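You operate a simulated robot arm through the tools that you are given. There is no shell and no other tool.

Carry out the task below with a simulated robot arm. There is one attempt and no reset: what you move stays moved.

Task
Inch the white C bottle under the head, wind the head down to it and teach it.
Fine: the machine is locked out; leave it so. Clutch in and leave it in, inch by the grey inch knob, mode knob at SET; press TEACH when the display says HEAD OK.

Only the result counts: the job must be done as asked and must still hold three seconds after the hand-in. Knocking over, shifting, dropping, spilling or breaking anything else fails it.

Robot
A 7-joint arm with a fingered hand, fixed in place. Base frame: the origin is on the floor under the middle of its stand, x ahead of it, y to its left, z up. Lengths are in cm, angles in rad, forces in N, time in s.
It reaches about 133.3 cm from its shoulder. Its first joint turns from -1.204 to 3.002 rad. Payload 5 kg.
The TCP is the grasp point between the finger pads, 3.2 cm short of the fingertips. In the tool frame z runs along the fingers and y along their closing line. The gripper opens to 16 cm; its body begins 8.9 cm behind the TCP. The gripper is a hand of 3 fingers: y runs from the thumb to the fingers, the wrist lies at [0, 0, -25.2] in the tool frame, and closing takes about 1.5 s.
Orientation is told as [roll, pitch, yaw] about the base's x, y, z axes, in that order, counted from this pose: with the fingers straight down and closing along the base's y, the tool's x points along the base's -x, its y along +y and its z along -z.

Tools
- The arm moves only by the tool drive_tool. Its arguments are lists of equal length, an entry for each row: "translation": the shift along the tool's x, y, z in units of 25 mm (1.0 is 25 mm), a list of three; "turn": the turn, a rotation vector about the tool's x, y, z in units of 6 degrees (1.0 is 6 degrees), a list of three. In form: {"translation": [[x, y, z], ...], "turn": [[wx, wy, wz], ...]}. A call has 1 to 20 rows; each row shifts and turns the commanded pose from where the row before left it, along the tool's axes as they then stand. "grip" is the opening, from 0 (shut) to 1 (fully open), set as the call begins (left out, the last holds). A call with a number of a shift or a turn outside -1 to 1 is refused whole. A row lasts 0.2 s, in which the tool goes at most 5 cm and 0.15 rad; a call with a longer step from one row to the next is refused whole, and so is a gripper value outside its range. Where a pose cannot be reached the arm comes as near as it can. A force on the tool above 40 N (or 10 N above the force at the start of the call, whichever is more), or a blocked arm, ends the call early, and 0.2 s more pass. Each finger travels about 10.8 cm/s and halts on what it meets, pressing with about 22 N; the grip force reading is that of the motor and also rises with nothing between the fingers. The clock runs only during rows and for 0.2 s after the last one: add rows that do not move to give the fingers time. It gives the time, the measured TCP pose, the force on the tool (base axes), the opening and the grip force at its end, in the units of the frame above (readings bear some noise), with the torque about the TCP (base axes, N m) and any sound that the robot's microphone picked up.
- Cameras (640 x 400 px; columns grow to the right, rows downward): "scene" is fixed at [4.35, -65.47, 155.97]; the picture's right is [0.51, -0.86, 0.00], its down [-0.27, -0.16, -0.95] and it looks along [0.82, 0.48, -0.31] (base axes); focal length 300 px, centre (320, 200). "wrist" rides on the gripper at [6.5, -0.4, -11.6] in the tool frame; the picture's right is [0.06, 1.00, 0.00], its down [-0.87, 0.05, -0.49] and it looks along [-0.49, 0.03, 0.87] (tool axes); focal length 261 px, centre (320, 200). There is no depth. A picture from a camera that has moved, and an enlarged one, comes with that camera's place and axes in the base frame and with its lens. The place of the scene camera against the robot may be out by one fixed shift of up to 1.2 cm in any direction.
- snapshot(camera): a new picture of that camera. The clock stands still meanwhile.
- lift_body(by): slides the trunk up (or, below 0, down) by that many cm; the arm rides with it, the base frame stays. It gives what a move gives, with no picture.
- curl_fingers(finger1, finger2, thumb_bend): sets how far each is bent, from 0 (flat) to 1 (curled in); at 0.3 the hand is open as for a grip, at 0.7 the pads meet at the TCP. One left out holds its place. A second passes; each finger stops where it meets its share of the squeeze, and holds until it gets a number again. A gripper value or a shape takes the hand back. It gives what a move gives, with no picture; readings hold the bend of each and the force on the fingers (four entries, about 0 where the hand has none), thumb and palm.
- hand_shape(shape): the hand has 3 fingers and takes this shape, open, in about a second: jaw (thumb against the fingers, like two jaws); tri (thumb and two fingers); tip (a fingertip pinch); poke (one finger out to press); point (the index stretched); flat (the hand flat); cup (the hand cupped); fist (a fist). The gripper value then closes the fingers along that shape, each until it touches; the sizes above hold for jaw. It gives what a move gives, with no picture.
- inspect(camera, box): a new picture of the part [left, top, right, bottom] of that camera's present view, enlarged. The clock stands still meanwhile.
- sign_off(): hands the job in; it is judged then, once.

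Nothing tells you positions but the pictures and the camera data. Unless the task says otherwise, let go and move clear before handing in.

The tools are called as a command line: name --argument value ..., lists and objects as JSON in quotes. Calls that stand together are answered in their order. drive_tool: Moves the arm, as the interface text tells. Its arguments: {"type":"object","properties":{"translation":{"type":"array","items":{"type":"array","items":{"type":"number"}}},"turn":{"type":"array","items":{"type":"array","items":{"type":"number"}}},"grip":{"type":"number"}},"required":["translation","turn"]} The other tools are called the same way: lift_body (by) moves the trunk up or down; hand_shape (shape) gives the hand a shape; curl_fingers (finger1, finger2, thumb_bend) moves the fingers one by one; snapshot (camera) takes a picture; inspect (camera, box) takes an enlarged picture of a part of a camera's view; sign_off () hands the job in.

At the start:

```text
t: 0.0
position: [57.08, -13.35, 159.0]
tool_rot: [0.001, 0.0, 0.001]
ft_force: [-0.2, 0.2, 0.4]
torque: [0.01, -0.03, 0.06]
grip_width: 16.02
grip_force: 0.0
shape: jaw
bend: [0.3, 0.3, 0.3]
finger forces: [0.0, 0.1, 0.0, 0.1, 0.0, 0.0]
trunk travel left (down, up): [-87.5, 6.5]
```

scene: 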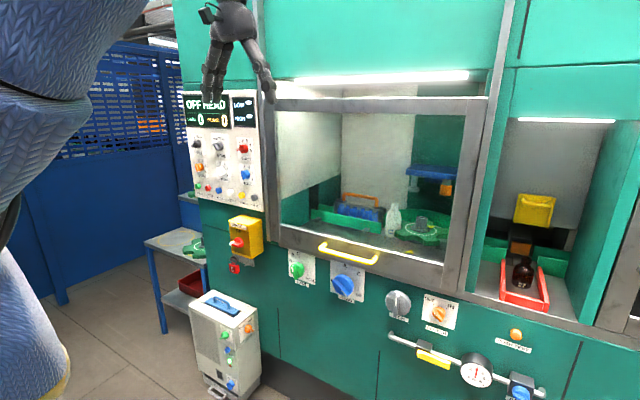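
wrist: 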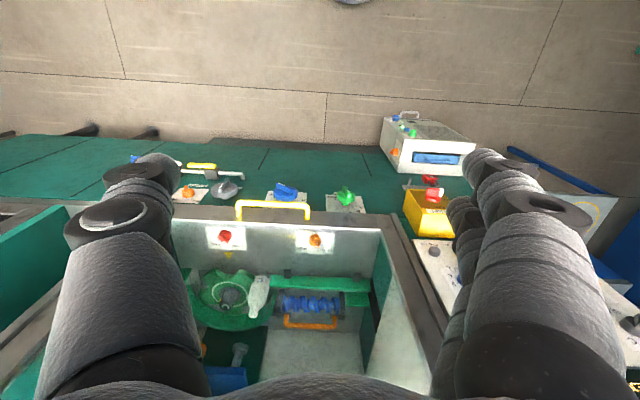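

I see a green machine with a window, control panel, several knobs on the lower front, and a side bay with a brown bottle. I'll zoom in on the parts to read labels before moving.

inspect --camera "scene" --box '[170, 80, 290, 210]'

inspect --camera "scene" --box '[270, 230, 410, 320]'

inspect --camera "scene" --box '[370, 280, 560, 400]'

inspect --camera "scene" --box '[290, 140, 480, 260]'

inspect --camera "scene" --box '[180, 200, 280, 400]'

inspect --camera "wrist" --box '[160, 180, 480, 400]'

```text
3.08 times, centred on (230, 145) of scene
camera zoom: at [4.35, -65.47, 155.97], right [0.51, -0.86, 0.0], down [-0.27, -0.16, -0.95], along [0.82, 0.48, -0.31], focal length 924 px, centre (597, 369)
```

zoom: 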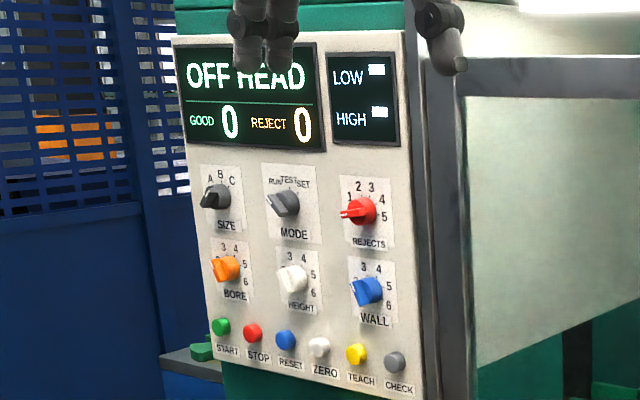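

```text
4.44 times, centred on (340, 275) of scene
camera zoom: at [4.35, -65.47, 155.97], right [0.51, -0.86, 0.0], down [-0.27, -0.16, -0.95], along [0.82, 0.48, -0.31], focal length 1335 px, centre (231, -133)
```

zoom: 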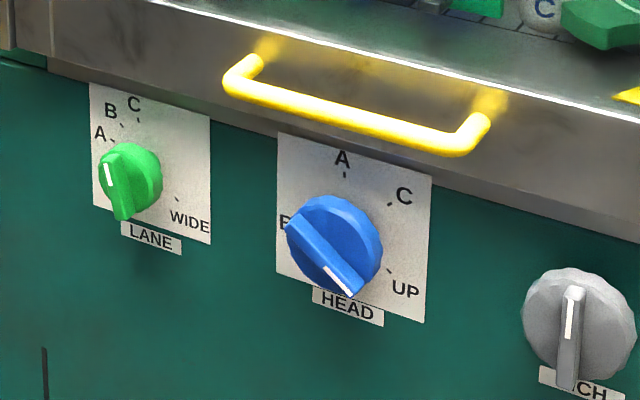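

```text
3.33 times, centred on (465, 340) of scene
camera zoom: at [4.35, -65.47, 155.97], right [0.51, -0.86, 0.0], down [-0.27, -0.16, -0.95], along [0.82, 0.48, -0.31], focal length 1001 px, centre (-163, -267)
```

zoom: 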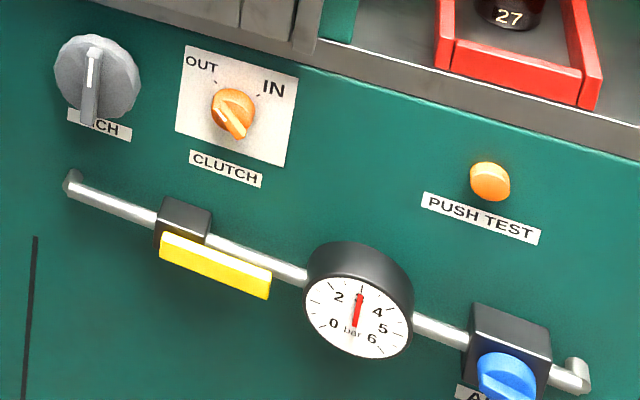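

```text
3.33 times, centred on (385, 200) of scene
camera zoom: at [4.35, -65.47, 155.97], right [0.51, -0.86, 0.0], down [-0.27, -0.16, -0.95], along [0.82, 0.48, -0.31], focal length 1001 px, centre (103, 200)
```

zoom: 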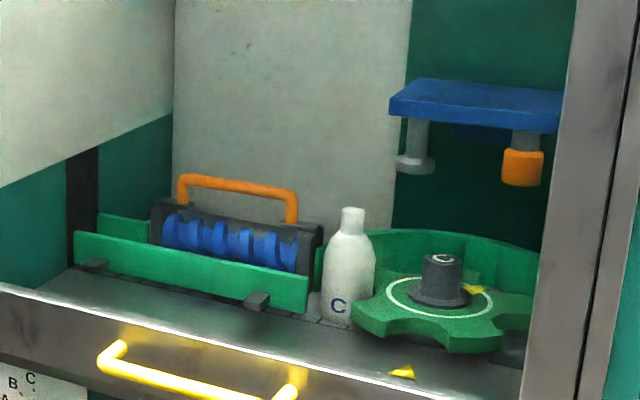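

```text
2.00 times, centred on (230, 300) of scene
camera zoom: at [4.35, -65.47, 155.97], right [0.51, -0.86, 0.0], down [-0.27, -0.16, -0.95], along [0.82, 0.48, -0.31], focal length 601 px, centre (500, 0)
```

zoom: 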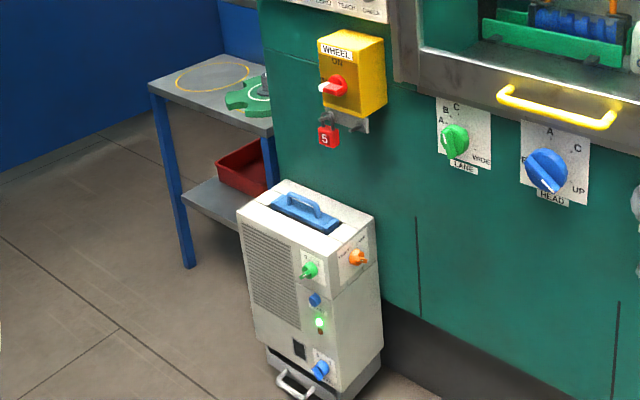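

```text
1.82 times, centred on (320, 290) of wrist
camera zoom: at [50.63, -13.74, 170.4], right [-0.06, 1.0, 0.0], down [0.87, 0.05, 0.49], along [0.49, 0.03, -0.87], focal length 474 px, centre (320, 36)
```

zoom: 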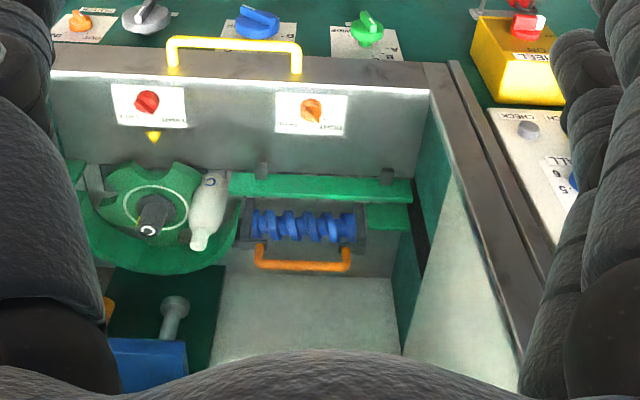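

The machine front is parallel to my y-axis at x≈94–97. I put HEAD near y −23, INCH near −44.5 and CLUTCH near −57.7, all at z≈89, with the panel at y 15–58 and z 118–140. I'll lower the trunk so the hand clears the display, then look again.

lift_body --by -30

inspect --camera "scene" --box '[170, 80, 290, 155]'

inspect --camera "scene" --box '[180, 130, 270, 205]'

snapshot --camera "scene"

snapshot --camera "wrist"

```text
t: 3.0
position: [57.24, -13.42, 128.78]
tool_rot: [0.001, -0.001, 0.0]
ft_force: [0.1, 0.5, -0.1]
torque: [-0.03, 0.0, 0.02]
grip_width: 15.98
grip_force: 0.1
shape: jaw
bend: [0.3, 0.3, 0.3]
finger forces: [0.0, 0.1, 0.1, 0.0, 0.0, 0.0]
trunk travel left (down, up): [-57.5, 36.5]
```

```text
5.33 times, centred on (230, 118) of scene
camera zoom: at [4.35, -65.47, 155.97], right [0.51, -0.86, 0.0], down [-0.27, -0.16, -0.95], along [0.82, 0.48, -0.31], focal length 1602 px, centre (800, 640)
```

zoom: 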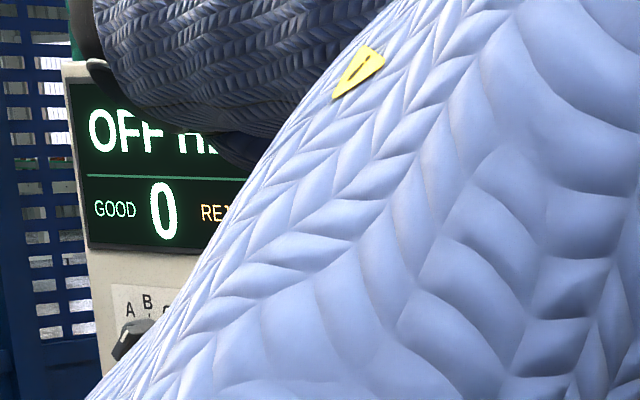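

```text
5.33 times, centred on (225, 168) of scene
camera zoom: at [4.35, -65.47, 155.97], right [0.51, -0.86, 0.0], down [-0.27, -0.16, -0.95], along [0.82, 0.48, -0.31], focal length 1602 px, centre (827, 373)
```

zoom: 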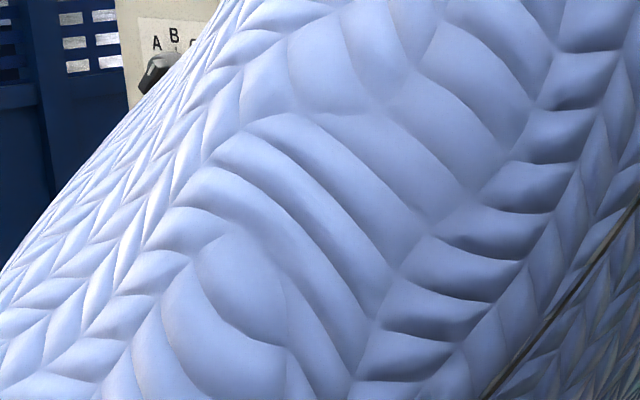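

```text
taken
```

scene: 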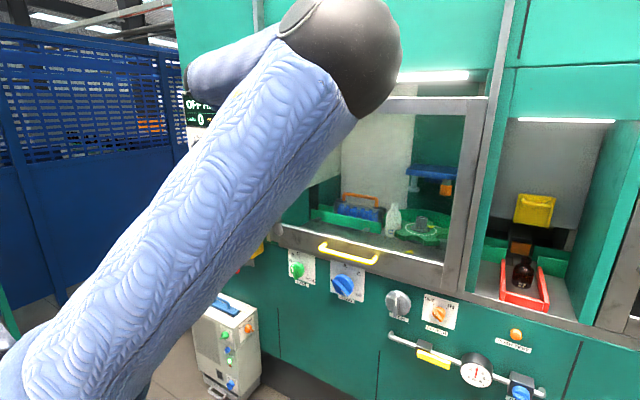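

```text
taken
camera wrist: at [50.62, -13.72, 140.41], right [-0.06, 1.0, 0.0], down [0.87, 0.05, 0.49], along [0.49, 0.03, -0.87], focal length 261 px, centre (320, 200)
```

wrist: 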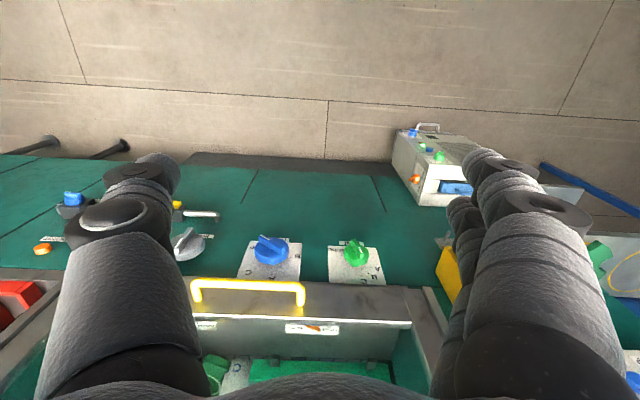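

The forearm now blocks the scene view of the panel. I'll pitch the hand so the fingers point forward at the machine, and watch how the arm configures itself.

drive_tool --translation '[[0, 0, 0], [0, 0, 0], [0, 0, 0], [0, 0, 0], [0, 0, 0], [0, 0, 0], [0, 0, 0], [0, 0, 0], [0, 0, 0], [0, 0, 0], [0, 0, 0], [0, 0, 0], [0, 0, 0], [0, 0, 0], [0, 0, 0]]' --turn '[[0, -1, 0], [0, -1, 0], [0, -1, 0], [0, -1, 0], [0, -1, 0], [0, -1, 0], [0, -1, 0], [0, -1, 0], [0, -1, 0], [0, -1, 0], [0, -1, 0], [0, -1, 0], [0, -1, 0], [0, -1, 0], [0, -1, 0]]'

snapshot --camera "scene"

snapshot --camera "wrist"

```text
t: 6.2
position: [66.78, -9.52, 136.05]
tool_rot: [-2.464, -1.569, 2.461]
ft_force: [0.5, 0.7, 0.6]
torque: [-0.02, -0.01, -0.07]
grip_width: 15.99
grip_force: 0.0
shape: jaw
bend: [0.3, 0.3, 0.3]
finger forces: [0.0, 0.0, 0.0, 0.0, 0.1, 0.1]
out of reach, approached as far as the arm can: row 9, 10, 11, 12, 13, 14, 15
trunk travel left (down, up): [-57.5, 36.5]
```

```text
taken
```

scene: 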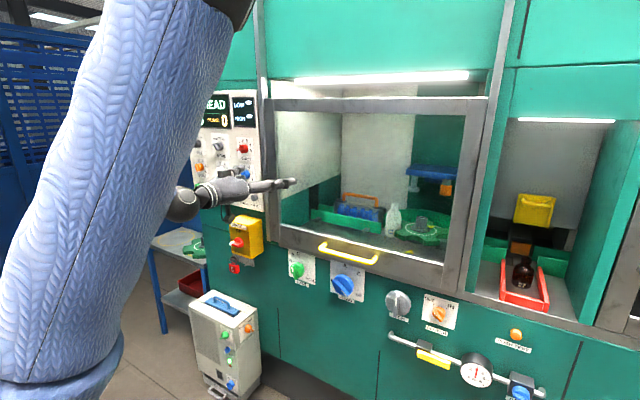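

```text
taken
camera wrist: at [55.23, -9.87, 129.31], right [0.0, 1.0, -0.06], down [-0.49, 0.06, 0.87], along [0.87, 0.03, 0.49], focal length 261 px, centre (320, 200)
```

wrist: 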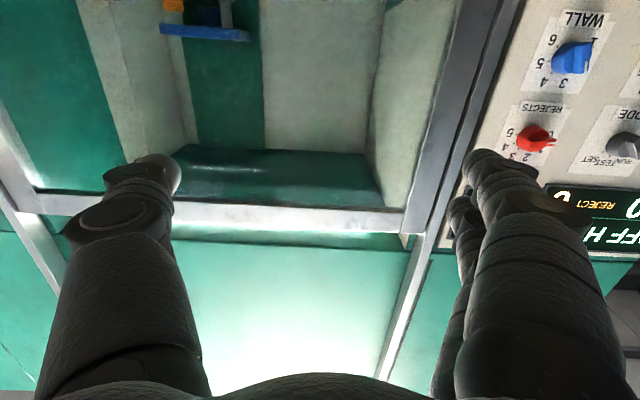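

The hand now points forward. I'll slide left in front of the control panel to read it with the wrist camera.

drive_tool --translation '[[0.6, 1, 0], [0.6, 1, 0], [0.6, 1, 0], [0.6, 1, 0], [0.6, 1, 0], [0.6, 1, 0], [0.6, 1, 0], [0.6, 1, 0], [0.6, 1, 0], [0.6, 1, 0], [0.6, 1, 0], [0.6, 1, 0], [0.6, 1, 0], [0.6, 1, 0], [0.6, 1, 0], [0, 1, 0]]' --turn '[[0, 0, 0], [0, 0, 0], [0, 0, 0], [0, 0, 0], [0, 0, 0], [0, 0, 0], [0, 0, 0], [0, 0, 0], [0, 0, 0], [0, 0, 0], [0, 0, 0], [0, 0, 0], [0, 0, 0], [0, 0, 0], [0, 0, 0], [0, 0, 0]]'

snapshot --camera "wrist"

snapshot --camera "scene"

```text
t: 8.7
position: [70.49, 12.61, 129.51]
tool_rot: [1.674, -1.442, -1.718]
ft_force: [0.2, -0.8, -0.3]
torque: [0.0, 0.01, -0.01]
grip_width: 16.0
grip_force: 0.0
shape: jaw
bend: [0.3, 0.3, 0.3]
finger forces: [0.0, 0.0, 0.0, 0.0, 0.0, 0.1]
out of reach, approached as far as the arm can: row 9, 10, 11, 12
trunk travel left (down, up): [-57.5, 36.5]
stopped in row 12: the arm was blocked; the commanded pose is now the measured one
```

```text
taken
camera wrist: at [59.05, 13.68, 122.76], right [0.04, 1.0, 0.07], down [-0.51, -0.03, 0.86], along [0.86, -0.07, 0.5], focal length 261 px, centre (320, 200)
```

wrist: 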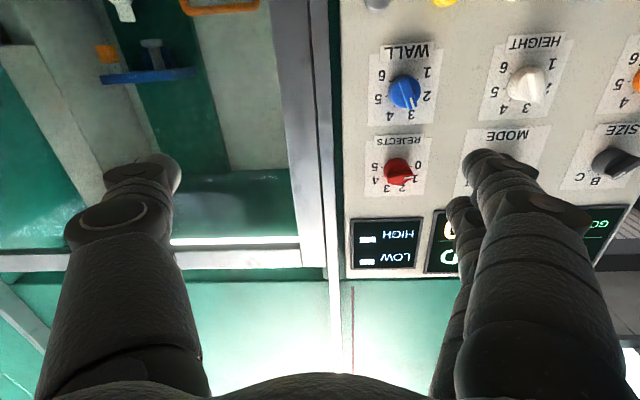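

```text
taken
```

scene: 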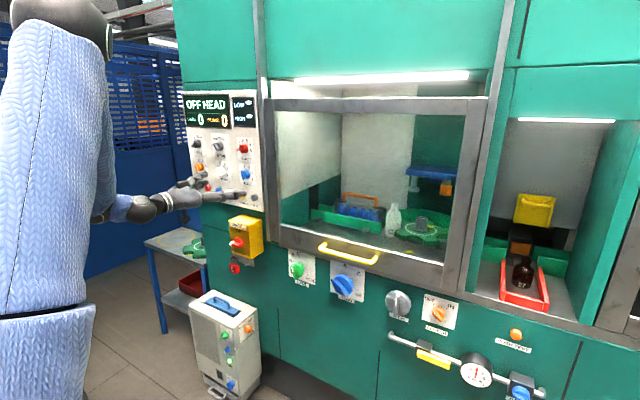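

The panel is now partly clear of the arm in the scene view, so I'll zoom in to read the display and knobs.

inspect --camera "scene" --box '[175, 82, 275, 145]'

inspect --camera "scene" --box '[180, 130, 270, 210]'

inspect --camera "scene" --box '[410, 285, 470, 340]'

inspect --camera "scene" --box '[375, 280, 425, 325]'

inspect --camera "scene" --box '[370, 190, 470, 260]'

inspect --camera "wrist" --box '[340, 0, 640, 200]'

```text
6.35 times, centred on (225, 114) of scene
camera zoom: at [4.35, -65.47, 155.97], right [0.51, -0.86, 0.0], down [-0.27, -0.16, -0.95], along [0.82, 0.48, -0.31], focal length 1907 px, centre (923, 749)
```

zoom: 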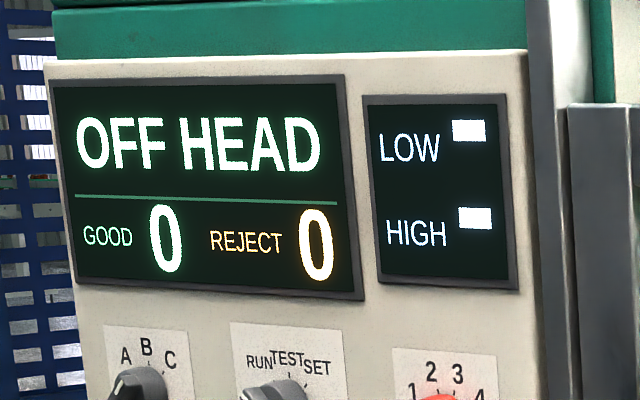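

```text
5.00 times, centred on (225, 170) of scene
camera zoom: at [4.35, -65.47, 155.97], right [0.51, -0.86, 0.0], down [-0.27, -0.16, -0.95], along [0.82, 0.48, -0.31], focal length 1502 px, centre (795, 350)
```

zoom: 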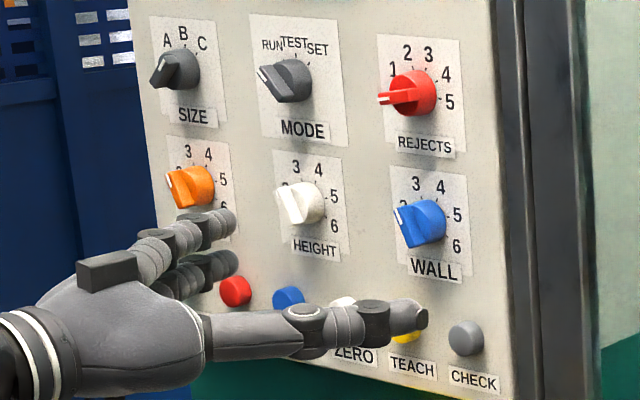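

```text
7.27 times, centred on (440, 312) of scene
camera zoom: at [4.35, -65.47, 155.97], right [0.51, -0.86, 0.0], down [-0.27, -0.16, -0.95], along [0.82, 0.48, -0.31], focal length 2184 px, centre (-553, -618)
```

zoom: 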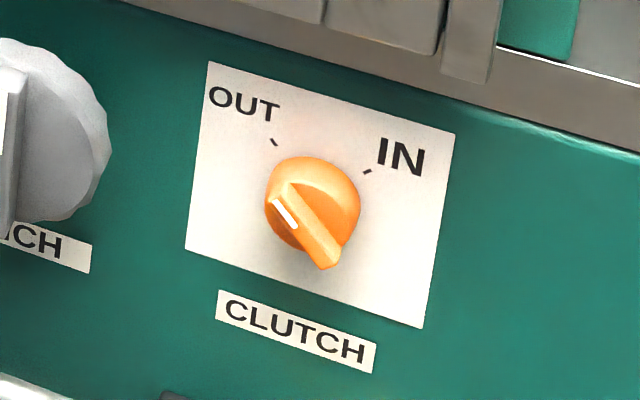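

```text
8.89 times, centred on (400, 302) of scene
camera zoom: at [4.35, -65.47, 155.97], right [0.51, -0.86, 0.0], down [-0.27, -0.16, -0.95], along [0.82, 0.48, -0.31], focal length 2670 px, centre (-391, -711)
```

zoom: 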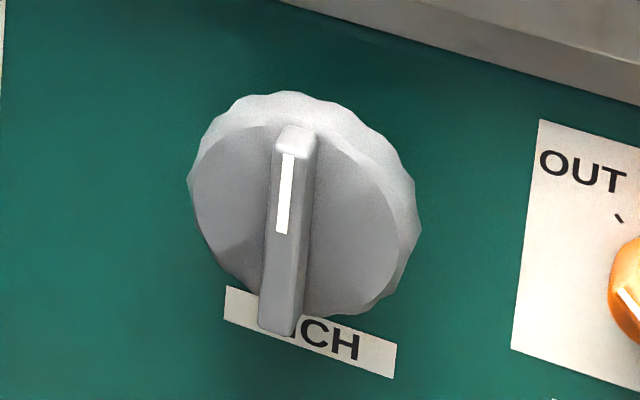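

```text
5.71 times, centred on (420, 225) of scene
camera zoom: at [4.35, -65.47, 155.97], right [0.51, -0.86, 0.0], down [-0.27, -0.16, -0.95], along [0.82, 0.48, -0.31], focal length 1716 px, centre (-251, 57)
```

zoom: 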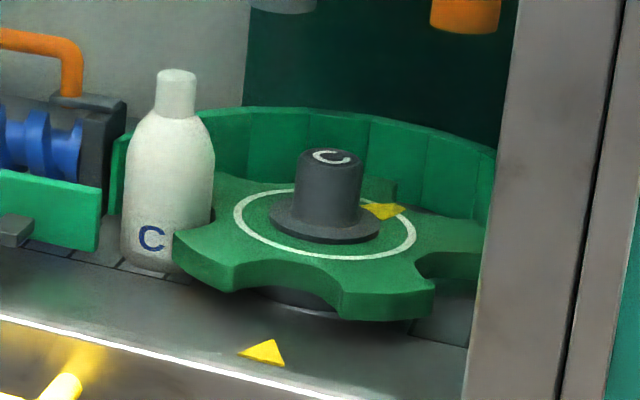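

```text
2.00 times, centred on (490, 100) of wrist
camera zoom: at [59.05, 13.68, 122.76], right [0.04, 1.0, 0.07], down [-0.51, -0.03, 0.86], along [0.86, -0.07, 0.5], focal length 521 px, centre (-20, 400)
```

zoom: 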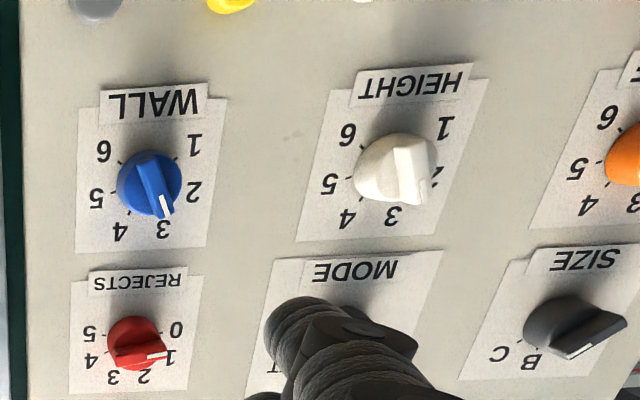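

The display reads OFF HEAD, MODE is at RUN, CLUTCH is at OUT and HEAD is at UP. I'll move forward for better reach and level the roll, then slide left to face the MODE knob.

drive_tool --translation '[[0, 0, 0.95], [0, 0, 0.95], [0, 0, 0.95], [0, 0, 0.95], [0.18, 0.94, 0], [0.18, 0.94, 0], [0.18, 0.94, 0], [0.18, 0.94, 0], [0.18, 0.94, 0], [0.18, 0.94, 0], [0.18, 0.94, 0], [0.18, 0.94, 0], [0.18, 0.94, 0], [0.18, 0.94, 0]]' --turn '[[-0.11, 0.03, -0.3], [-0.11, 0.03, -0.3], [-0.11, 0.03, -0.3], [-0.11, 0.04, -0.3], [0, 0, 0], [0, 0, 0], [0, 0, 0], [0, 0, 0], [0, 0, 0], [0, 0, 0], [0, 0, 0], [0, 0, 0], [0, 0, 0], [0, 0, 0]]'

snapshot --camera "wrist"

snapshot --camera "scene"

```text
t: 11.9
position: [84.58, 30.06, 129.25]
tool_rot: [1.419, -1.502, -1.465]
ft_force: [0.5, 0.4, 0.4]
torque: [-0.01, -0.03, 0.01]
grip_width: 15.97
grip_force: 0.1
shape: jaw
bend: [0.3, 0.3, 0.3]
finger forces: [0.1, 0.0, 0.0, 0.1, 0.0, 0.1]
out of reach, approached as far as the arm can: row 13, 14
trunk travel left (down, up): [-57.5, 36.5]
stopped in row 14: the arm was blocked; the commanded pose is now the measured one
```

```text
taken
camera wrist: at [72.85, 30.66, 122.72], right [0.05, 1.0, 0.0], down [-0.48, 0.02, 0.88], along [0.87, -0.04, 0.48], focal length 261 px, centre (320, 200)
```

wrist: 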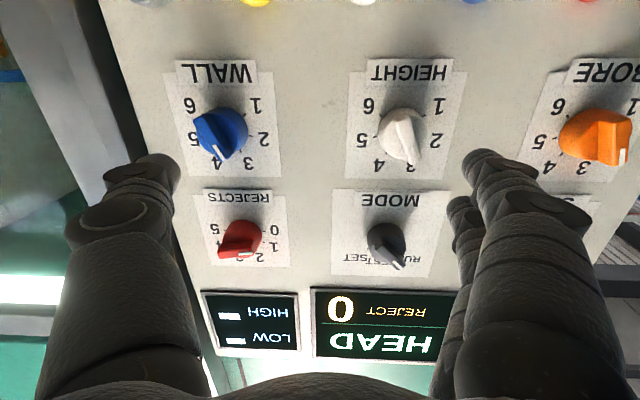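

```text
taken
```

scene: 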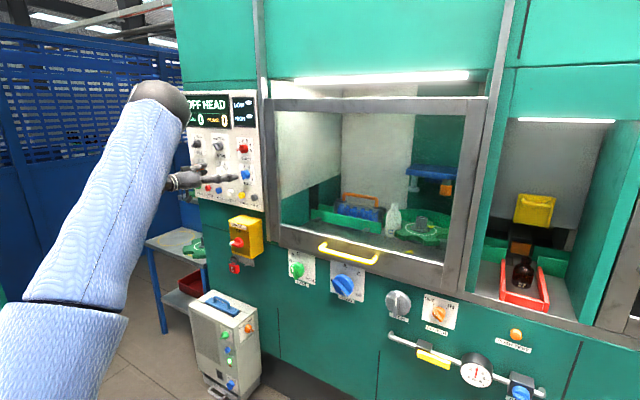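

The hand is in front of the panel at about (84.6, 30, 129), but the arm is folded tightly. I'll lower the trunk in small steps and raise the hand to compensate, so it stays clear of the yellow WHEEL box below.

lift_body --by -12

drive_tool --translation '[[-0.9, 0, -0.3], [-0.9, 0, -0.3], [-0.9, 0, -0.3], [-0.9, 0, -0.3], [-0.9, 0, -0.3]]' --turn '[[0, 0, 0], [0, 0, 0], [0, 0, 0], [0, 0, 0], [0, 0, 0]]'

```text
t: 13.4
position: [84.52, 30.14, 117.28]
tool_rot: [1.437, -1.505, -1.482]
ft_force: [0.0, 0.3, 0.6]
torque: [0.0, -0.01, 0.01]
grip_width: 15.97
grip_force: 0.0
shape: jaw
bend: [0.3, 0.3, 0.3]
finger forces: [0.1, 0.1, 0.1, 0.0, 0.0, 0.0]
trunk travel left (down, up): [-45.5, 48.5]
```

```text
t: 14.6
position: [80.47, 29.74, 128.39]
tool_rot: [1.45, -1.508, -1.494]
ft_force: [0.0, 0.2, 0.6]
torque: [-0.01, 0.05, -0.01]
grip_width: 15.97
grip_force: 0.1
shape: jaw
bend: [0.3, 0.3, 0.3]
finger forces: [0.0, 0.1, 0.0, 0.0, 0.1, 0.0]
trunk travel left (down, up): [-45.5, 48.5]
```

That worked without any blocking, so I'll lower the trunk another 12 cm and raise the hand again.

lift_body --by -12

drive_tool --translation '[[-0.9, 0.3, -0.2], [-0.9, 0.3, -0.2], [-0.9, 0.3, -0.2], [-0.9, 0.3, -0.2], [-0.9, 0.3, -0.2]]' --turn '[[0, 0, 0], [0, 0, 0], [0, 0, 0], [0, 0, 0], [0, 0, 0]]'

snapshot --camera "wrist"

snapshot --camera "scene"

```text
t: 16.1
position: [80.57, 29.62, 116.37]
tool_rot: [1.438, -1.506, -1.481]
ft_force: [-0.4, -0.1, 1.0]
torque: [0.01, 0.04, 0.01]
grip_width: 16.01
grip_force: 0.1
shape: jaw
bend: [0.3, 0.3, 0.3]
finger forces: [0.1, 0.0, 0.0, 0.0, 0.1, 0.0]
trunk travel left (down, up): [-33.5, 60.5]
```

```text
t: 17.3
position: [78.48, 32.8, 128.0]
tool_rot: [1.443, -1.509, -1.487]
ft_force: [0.3, 0.3, -0.9]
torque: [0.02, 0.0, 0.01]
grip_width: 15.99
grip_force: 0.0
shape: jaw
bend: [0.3, 0.3, 0.3]
finger forces: [0.0, 0.0, 0.1, 0.0, 0.0, 0.0]
trunk travel left (down, up): [-33.5, 60.5]
```

```text
taken
camera wrist: at [66.82, 33.39, 121.47], right [0.04, 1.0, 0.0], down [-0.48, 0.02, 0.87], along [0.87, -0.04, 0.48], focal length 261 px, centre (320, 200)
```

wrist: 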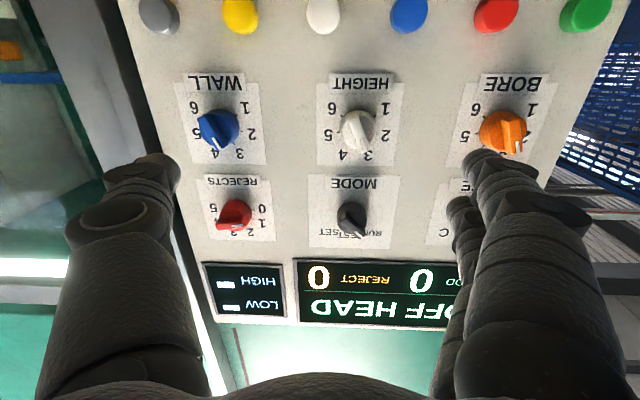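

```text
taken
```

scene: 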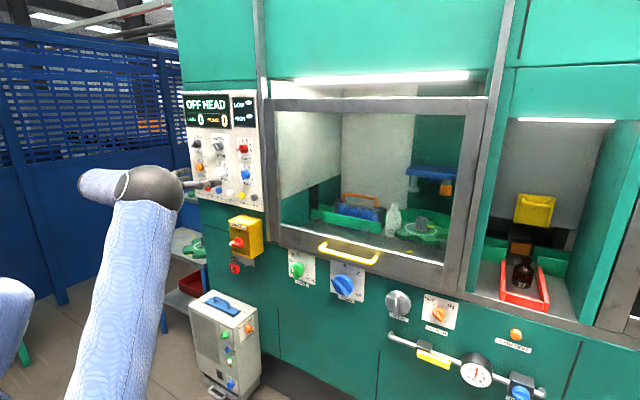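

The panel is in good view now. I'll zoom in on the MODE knob to find its pointer orientation.

inspect --camera "wrist" --box '[290, 160, 420, 250]'

inspect --camera "wrist" --box '[130, 0, 610, 170]'

inspect --camera "scene" --box '[180, 130, 270, 210]'

```text
4.44 times, centred on (355, 205) of wrist
camera zoom: at [66.82, 33.39, 121.47], right [0.04, 1.0, 0.0], down [-0.48, 0.02, 0.87], along [0.87, -0.04, 0.48], focal length 1158 px, centre (164, 178)
```

zoom: 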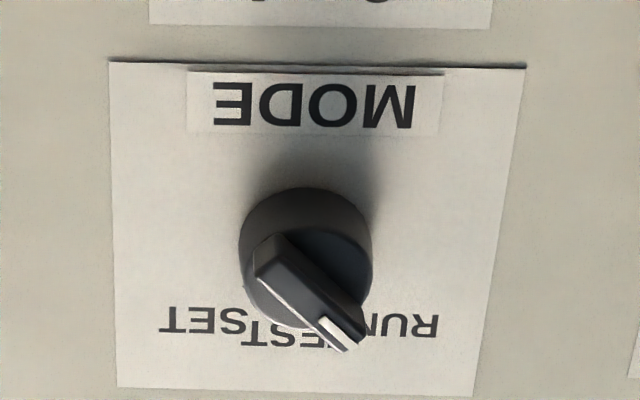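

```text
1.33 times, centred on (370, 85) of wrist
camera zoom: at [66.82, 33.39, 121.47], right [0.04, 1.0, 0.0], down [-0.48, 0.02, 0.87], along [0.87, -0.04, 0.48], focal length 348 px, centre (253, 353)
```

zoom: 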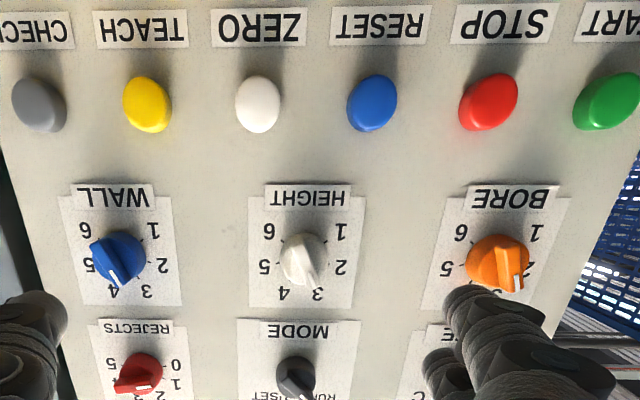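

```text
5.00 times, centred on (225, 170) of scene
camera zoom: at [4.35, -65.47, 155.97], right [0.51, -0.86, 0.0], down [-0.27, -0.16, -0.95], along [0.82, 0.48, -0.31], focal length 1502 px, centre (795, 350)
```

zoom: 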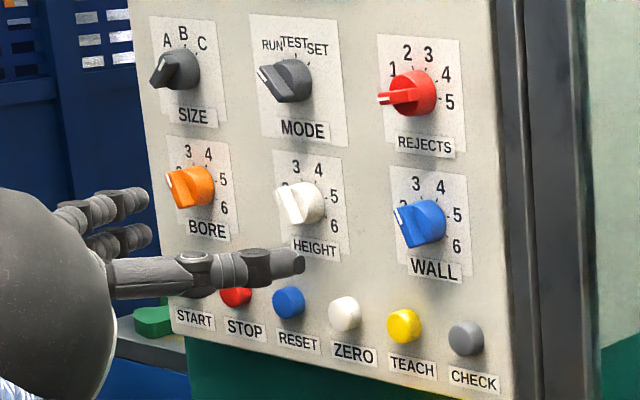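

MODE is at about (90, 35.4, 136.2), with its bar pointing about 40° left of vertical (RUN). I'll line the hand up in front of it, rolled so the jaws straddle the bar.

drive_tool --translation '[[-0.8, 0.316, 0.13], [-0.8, 0.316, 0.13], [-0.8, 0.316, 0.13], [-0.8, 0.316, 0.13], [0, 0, 0], [0, 0, 0], [0, 0, 0], [0, 0, 0], [0, 0, 0], [0, 0, 0], [0, 0, 0], [0, 0, 0], [0, 0, 0]]' --turn '[[-0.1, 0, 0], [-0.1, 0, 0], [-0.1, 0, 0], [-0.12, 0, 0], [0, 0, -0.9], [0, 0, -0.9], [0, 0, -0.9], [0, 0, -0.9], [0, 0, -0.9], [0, 0, -0.9], [0, 0, -0.9], [0, 0, -0.95], [0, 0, 0]]'

snapshot --camera "wrist"

snapshot --camera "scene"

```text
t: 20.1
position: [79.75, 35.28, 135.96]
tool_rot: [-1.562, -0.874, 1.563]
ft_force: [0.9, -0.1, 0.0]
torque: [0.01, -0.02, 0.0]
grip_width: 15.98
grip_force: 0.1
shape: jaw
bend: [0.3, 0.3, 0.3]
finger forces: [0.1, 0.1, 0.0, 0.0, 0.0, 0.0]
trunk travel left (down, up): [-33.5, 60.5]
```

```text
taken
camera wrist: at [68.14, 30.94, 131.26], right [0.0, 0.73, -0.69], down [-0.49, 0.6, 0.63], along [0.87, 0.34, 0.35], focal length 261 px, centre (320, 200)
```

wrist: 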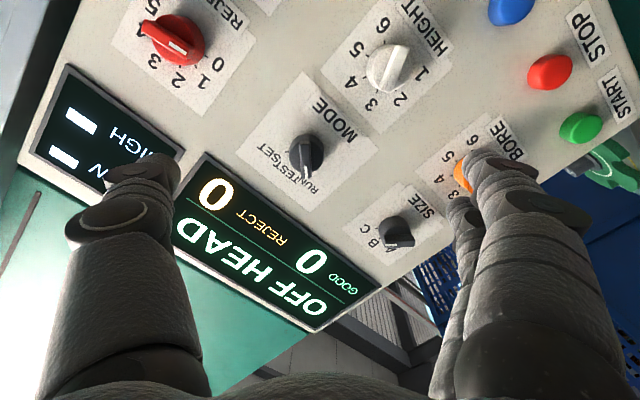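

```text
taken
```

scene: 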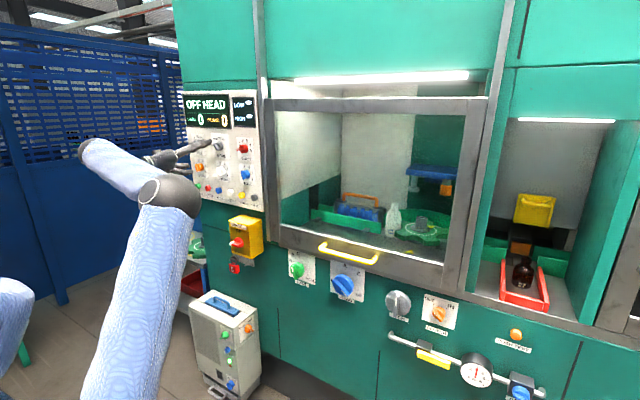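

inspect --camera "wrist" --box '[250, 100, 380, 200]'

inspect --camera "scene" --box '[140, 120, 260, 200]'

```text
4.00 times, centred on (315, 150) of wrist
camera zoom: at [68.14, 30.94, 131.26], right [0.0, 0.73, -0.69], down [-0.49, 0.6, 0.63], along [0.87, 0.34, 0.35], focal length 1043 px, centre (340, 400)
```

zoom: 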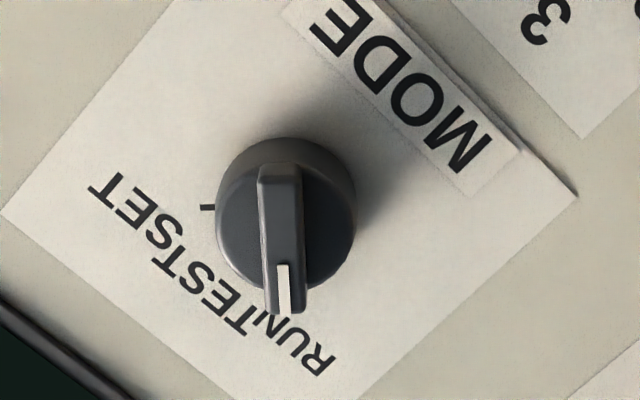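

```text
5.00 times, centred on (200, 160) of scene
camera zoom: at [4.35, -65.47, 155.97], right [0.51, -0.86, 0.0], down [-0.27, -0.16, -0.95], along [0.82, 0.48, -0.31], focal length 1502 px, centre (920, 400)
```

zoom: 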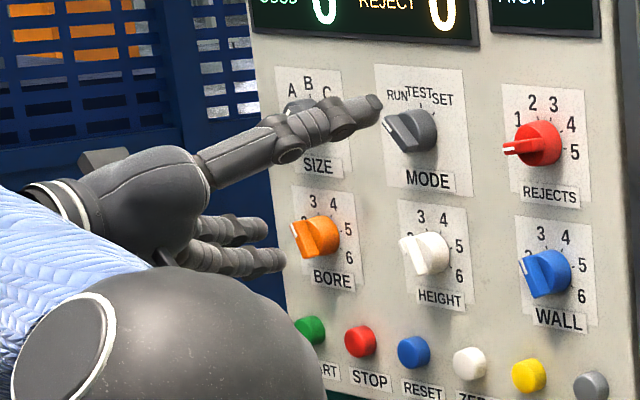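

The bar is closer to 46° from vertical, and its front is at about (91.4, 36.0, 138.4). I'll correct the roll, narrow the jaws and approach partway.

drive_tool --translation '[[0, 0, 0], [-0.29, -0.17, 0.8], [-0.29, -0.17, 0.8], [-0.29, -0.17, 0.8], [0, 0, 0], [0, 0, 0]]' --turn '[[0, 0, -1], [0, 0, 0], [0, 0, 0], [0, 0, 0], [0, 0, 0], [0, 0, 0]]' --grip 0.4

snapshot --camera "wrist"

inspect --camera "scene" --box '[180, 120, 270, 180]'

```text
t: 21.5
position: [85.54, 36.03, 138.4]
tool_rot: [-1.56, -0.77, 1.565]
ft_force: [0.1, 0.3, 0.2]
torque: [0.0, 0.02, 0.01]
grip_width: 6.46
grip_force: 0.1
shape: jaw
bend: [0.73, 0.73, 0.7]
finger forces: [0.0, 0.0, 0.1, 0.0, 0.0, 0.1]
trunk travel left (down, up): [-33.5, 60.5]
```

```text
taken
camera wrist: at [74.0, 31.12, 134.14], right [0.0, 0.65, -0.76], down [-0.49, 0.66, 0.57], along [0.87, 0.37, 0.31], focal length 261 px, centre (320, 200)
```

wrist: 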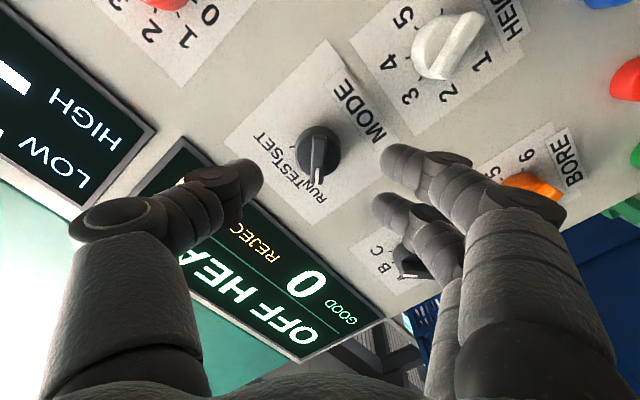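

```text
6.67 times, centred on (225, 150) of scene
camera zoom: at [4.35, -65.47, 155.97], right [0.51, -0.86, 0.0], down [-0.27, -0.16, -0.95], along [0.82, 0.48, -0.31], focal length 2002 px, centre (953, 533)
```

zoom: 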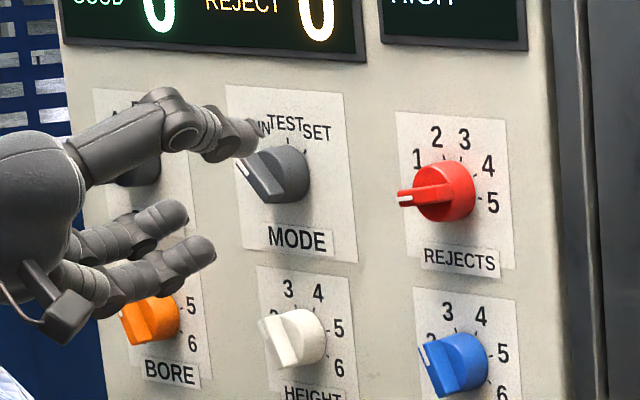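

inspect --camera "wrist" --box '[240, 100, 400, 220]'

```text
3.33 times, centred on (320, 160) of wrist
camera zoom: at [74.0, 31.12, 134.14], right [0.0, 0.65, -0.76], down [-0.49, 0.66, 0.57], along [0.87, 0.37, 0.31], focal length 869 px, centre (320, 333)
```

zoom: 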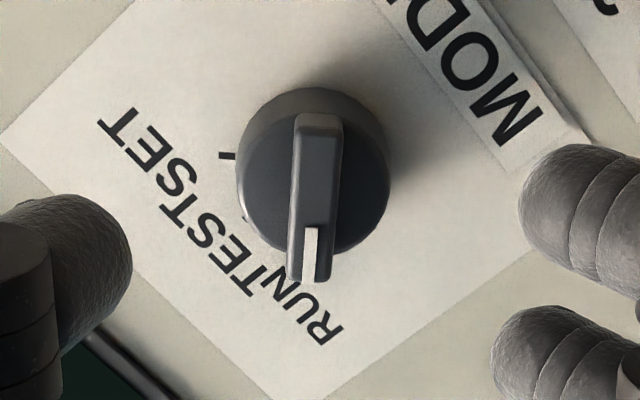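

The jaws are well aligned with the bar. I'll advance 4.2 cm so the fingertips overlap it.

drive_tool --translation '[[0, 0, 0.42], [0, 0, 0.42], [0, 0, 0.42], [0, 0, 0.42], [0, 0, 0]]' --turn '[[0, 0, 0], [0, 0, 0], [0, 0, 0], [0, 0, 0], [0, 0, 0]]'

snapshot --camera "wrist"

inspect --camera "scene" --box '[180, 120, 270, 180]'

```text
t: 22.7
position: [90.0, 36.11, 138.47]
tool_rot: [-1.562, -0.769, 1.567]
ft_force: [0.9, 0.8, -0.6]
torque: [0.0, -0.02, 0.03]
grip_width: 6.48
grip_force: 0.1
shape: jaw
bend: [0.73, 0.73, 0.7]
finger forces: [0.1, 0.0, 0.1, 0.1, 0.0, 0.0]
trunk travel left (down, up): [-33.5, 60.5]
```

```text
taken
camera wrist: at [78.37, 31.18, 134.27], right [0.0, 0.65, -0.76], down [-0.49, 0.66, 0.57], along [0.87, 0.37, 0.31], focal length 261 px, centre (320, 200)
```

wrist: 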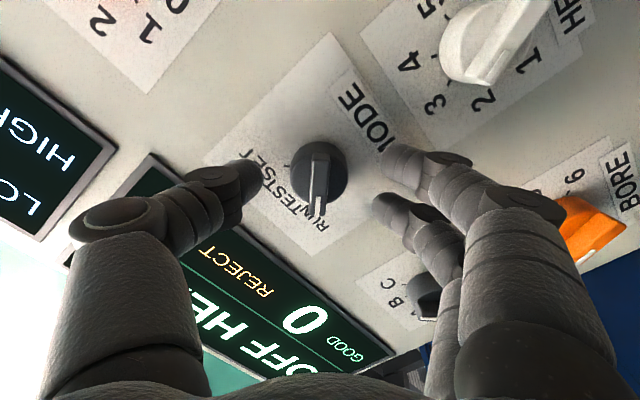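

```text
6.67 times, centred on (225, 150) of scene
camera zoom: at [4.35, -65.47, 155.97], right [0.51, -0.86, 0.0], down [-0.27, -0.16, -0.95], along [0.82, 0.48, -0.31], focal length 2002 px, centre (953, 533)
```

zoom: 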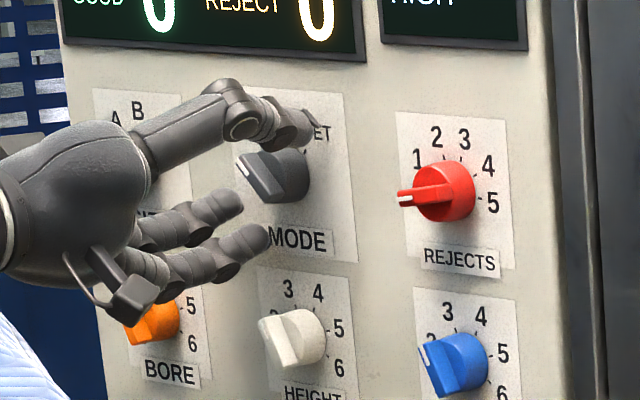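

The bar front is about 1.7 cm past the TCP, so I'll advance 0.5 cm more and close on it.

drive_tool --translation '[[0, 0, 0.1], [0, 0, 0.1], [0, 0, 0]]' --turn '[[0, 0, 0], [0, 0, 0], [0, 0, 0]]'

drive_tool --translation '[[0, 0, 0], [0, 0, 0], [0, 0, 0], [0, 0, 0], [0, 0, 0], [0, 0, 0]]' --turn '[[0, 0, 0], [0, 0, 0], [0, 0, 0], [0, 0, 0], [0, 0, 0], [0, 0, 0]]' --grip 0.0

snapshot --camera "wrist"

inspect --camera "scene" --box '[180, 120, 270, 180]'

```text
t: 23.5
position: [90.43, 36.09, 138.4]
tool_rot: [-1.563, -0.771, 1.565]
ft_force: [0.3, 1.1, -0.7]
torque: [0.01, -0.01, 0.05]
grip_width: 6.49
grip_force: 0.1
shape: jaw
bend: [0.73, 0.73, 0.7]
finger forces: [0.1, 0.0, 0.0, 0.0, 0.0, 0.0]
trunk travel left (down, up): [-33.5, 60.5]
```

```text
t: 24.9
position: [90.51, 36.13, 138.35]
tool_rot: [-1.563, -0.773, 1.565]
ft_force: [2.6, 0.2, 0.8]
torque: [-0.01, -0.04, -0.01]
grip_width: 2.32
grip_force: 22.5
shape: jaw
bend: [0.72, 0.72, 0.7]
finger forces: [8.7, 8.8, 0.1, 0.0, 19.9, 0.1]
trunk travel left (down, up): [-33.5, 60.5]
```

```text
taken
camera wrist: at [78.9, 31.16, 134.14], right [0.0, 0.65, -0.76], down [-0.49, 0.66, 0.57], along [0.87, 0.37, 0.31], focal length 261 px, centre (320, 200)
```

wrist: 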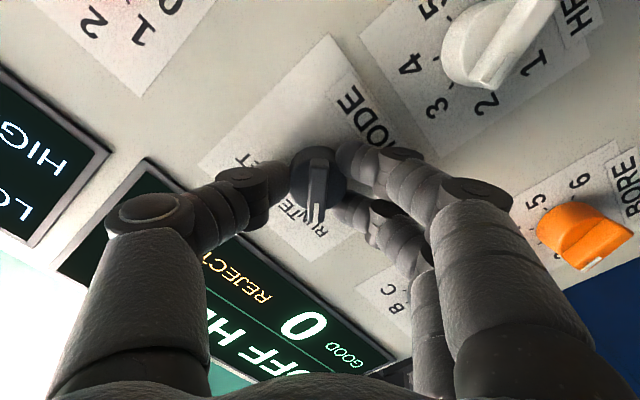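

```text
6.67 times, centred on (225, 150) of scene
camera zoom: at [4.35, -65.47, 155.97], right [0.51, -0.86, 0.0], down [-0.27, -0.16, -0.95], along [0.82, 0.48, -0.31], focal length 2002 px, centre (953, 533)
```

zoom: 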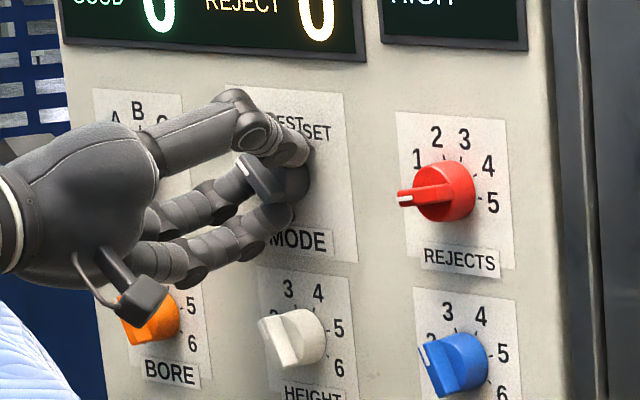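

I have a firm grip on the MODE knob. I'll turn it clockwise 48° and check.

drive_tool --translation '[[0, 0, 0], [0, 0, 0], [0, 0, 0], [0, 0, 0], [0, 0, 0], [0, 0, 0], [0, 0, 0], [0, 0, 0], [0, 0, 0], [0, 0, 0]]' --turn '[[0, 0, 0.8], [0, 0, 0.8], [0, 0, 0.8], [0, 0, 0.8], [0, 0, 0.8], [0, 0, 0.8], [0, 0, 0.8], [0, 0, 0.8], [0, 0, 0.8], [0, 0, 0.8]]'

inspect --camera "scene" --box '[180, 80, 270, 180]'

snapshot --camera "wrist"

```text
t: 27.1
position: [90.52, 35.94, 138.51]
tool_rot: [1.432, -1.53, -1.431]
ft_force: [3.1, 3.8, 7.1]
torque: [-0.09, -0.15, 0.18]
grip_width: 2.26
grip_force: 21.7
shape: jaw
bend: [0.72, 0.72, 0.7]
finger forces: [11.9, 13.6, 0.0, 0.0, 17.6, 0.1]
trunk travel left (down, up): [-33.5, 60.5]
```

```text
4.00 times, centred on (225, 130) of scene
camera zoom: at [4.35, -65.47, 155.97], right [0.51, -0.86, 0.0], down [-0.27, -0.16, -0.95], along [0.82, 0.48, -0.31], focal length 1201 px, centre (700, 480)
```

zoom: 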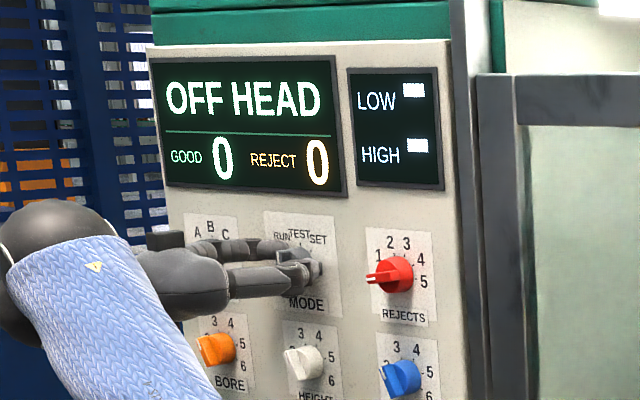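

```text
taken
camera wrist: at [78.86, 35.96, 131.89], right [0.0, 1.0, -0.02], down [-0.49, 0.02, 0.87], along [0.87, 0.01, 0.49], focal length 261 px, centre (320, 200)
```

wrist: 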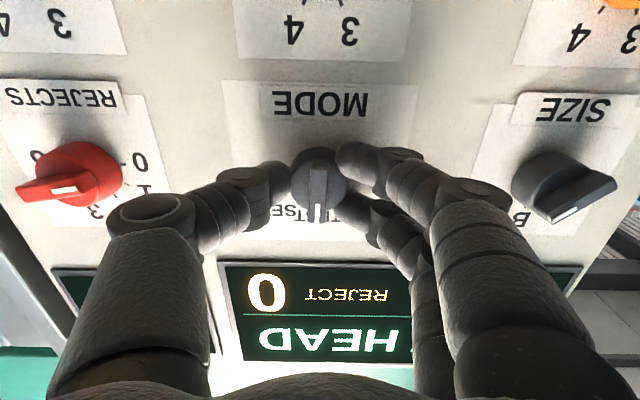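

The knob turned with the hand and is now near TEST, so I'll turn it on to SET.

drive_tool --translation '[[0, 0, 0], [0, 0, 0], [0, 0, 0], [0, 0, 0], [0, 0, 0], [0, 0, 0], [0, 0, 0], [0, 0, 0], [0, 0, 0], [0, 0, 0]]' --turn '[[0, 0, 0.8], [0, 0, 0.8], [0, 0, 0.8], [0, 0, 0.8], [0, 0, 0.8], [0, 0, 0.8], [0, 0, 0.8], [0, 0, 0.8], [0, 0, 0.8], [0, 0, 0]]'

inspect --camera "scene" --box '[180, 80, 270, 180]'

snapshot --camera "wrist"

```text
t: 29.3
position: [90.46, 35.98, 138.45]
tool_rot: [1.562, -0.779, -1.564]
ft_force: [7.4, 4.2, 9.2]
torque: [0.03, -0.32, 0.2]
grip_width: 2.21
grip_force: 21.9
shape: jaw
bend: [0.72, 0.72, 0.7]
finger forces: [14.0, 15.4, 0.0, 0.0, 14.7, 0.1]
trunk travel left (down, up): [-33.5, 60.5]
```

```text
4.00 times, centred on (225, 130) of scene
camera zoom: at [4.35, -65.47, 155.97], right [0.51, -0.86, 0.0], down [-0.27, -0.16, -0.95], along [0.82, 0.48, -0.31], focal length 1201 px, centre (700, 480)
```

zoom: 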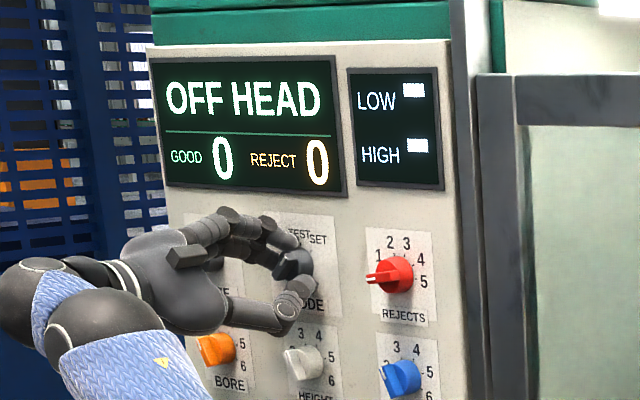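

```text
taken
camera wrist: at [78.81, 40.4, 133.52], right [0.0, 0.75, 0.67], down [-0.49, -0.58, 0.65], along [0.87, -0.33, 0.36], focal length 261 px, centre (320, 200)
```

wrist: 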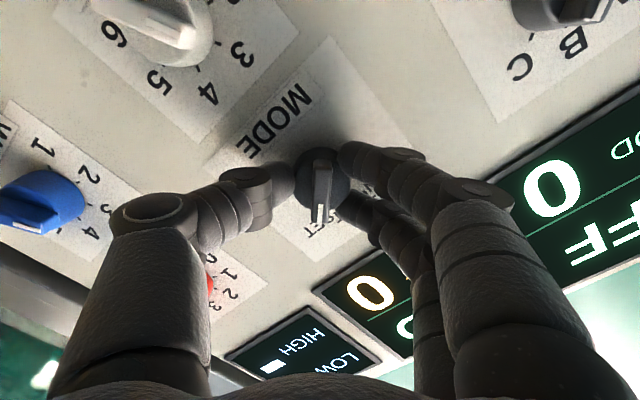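

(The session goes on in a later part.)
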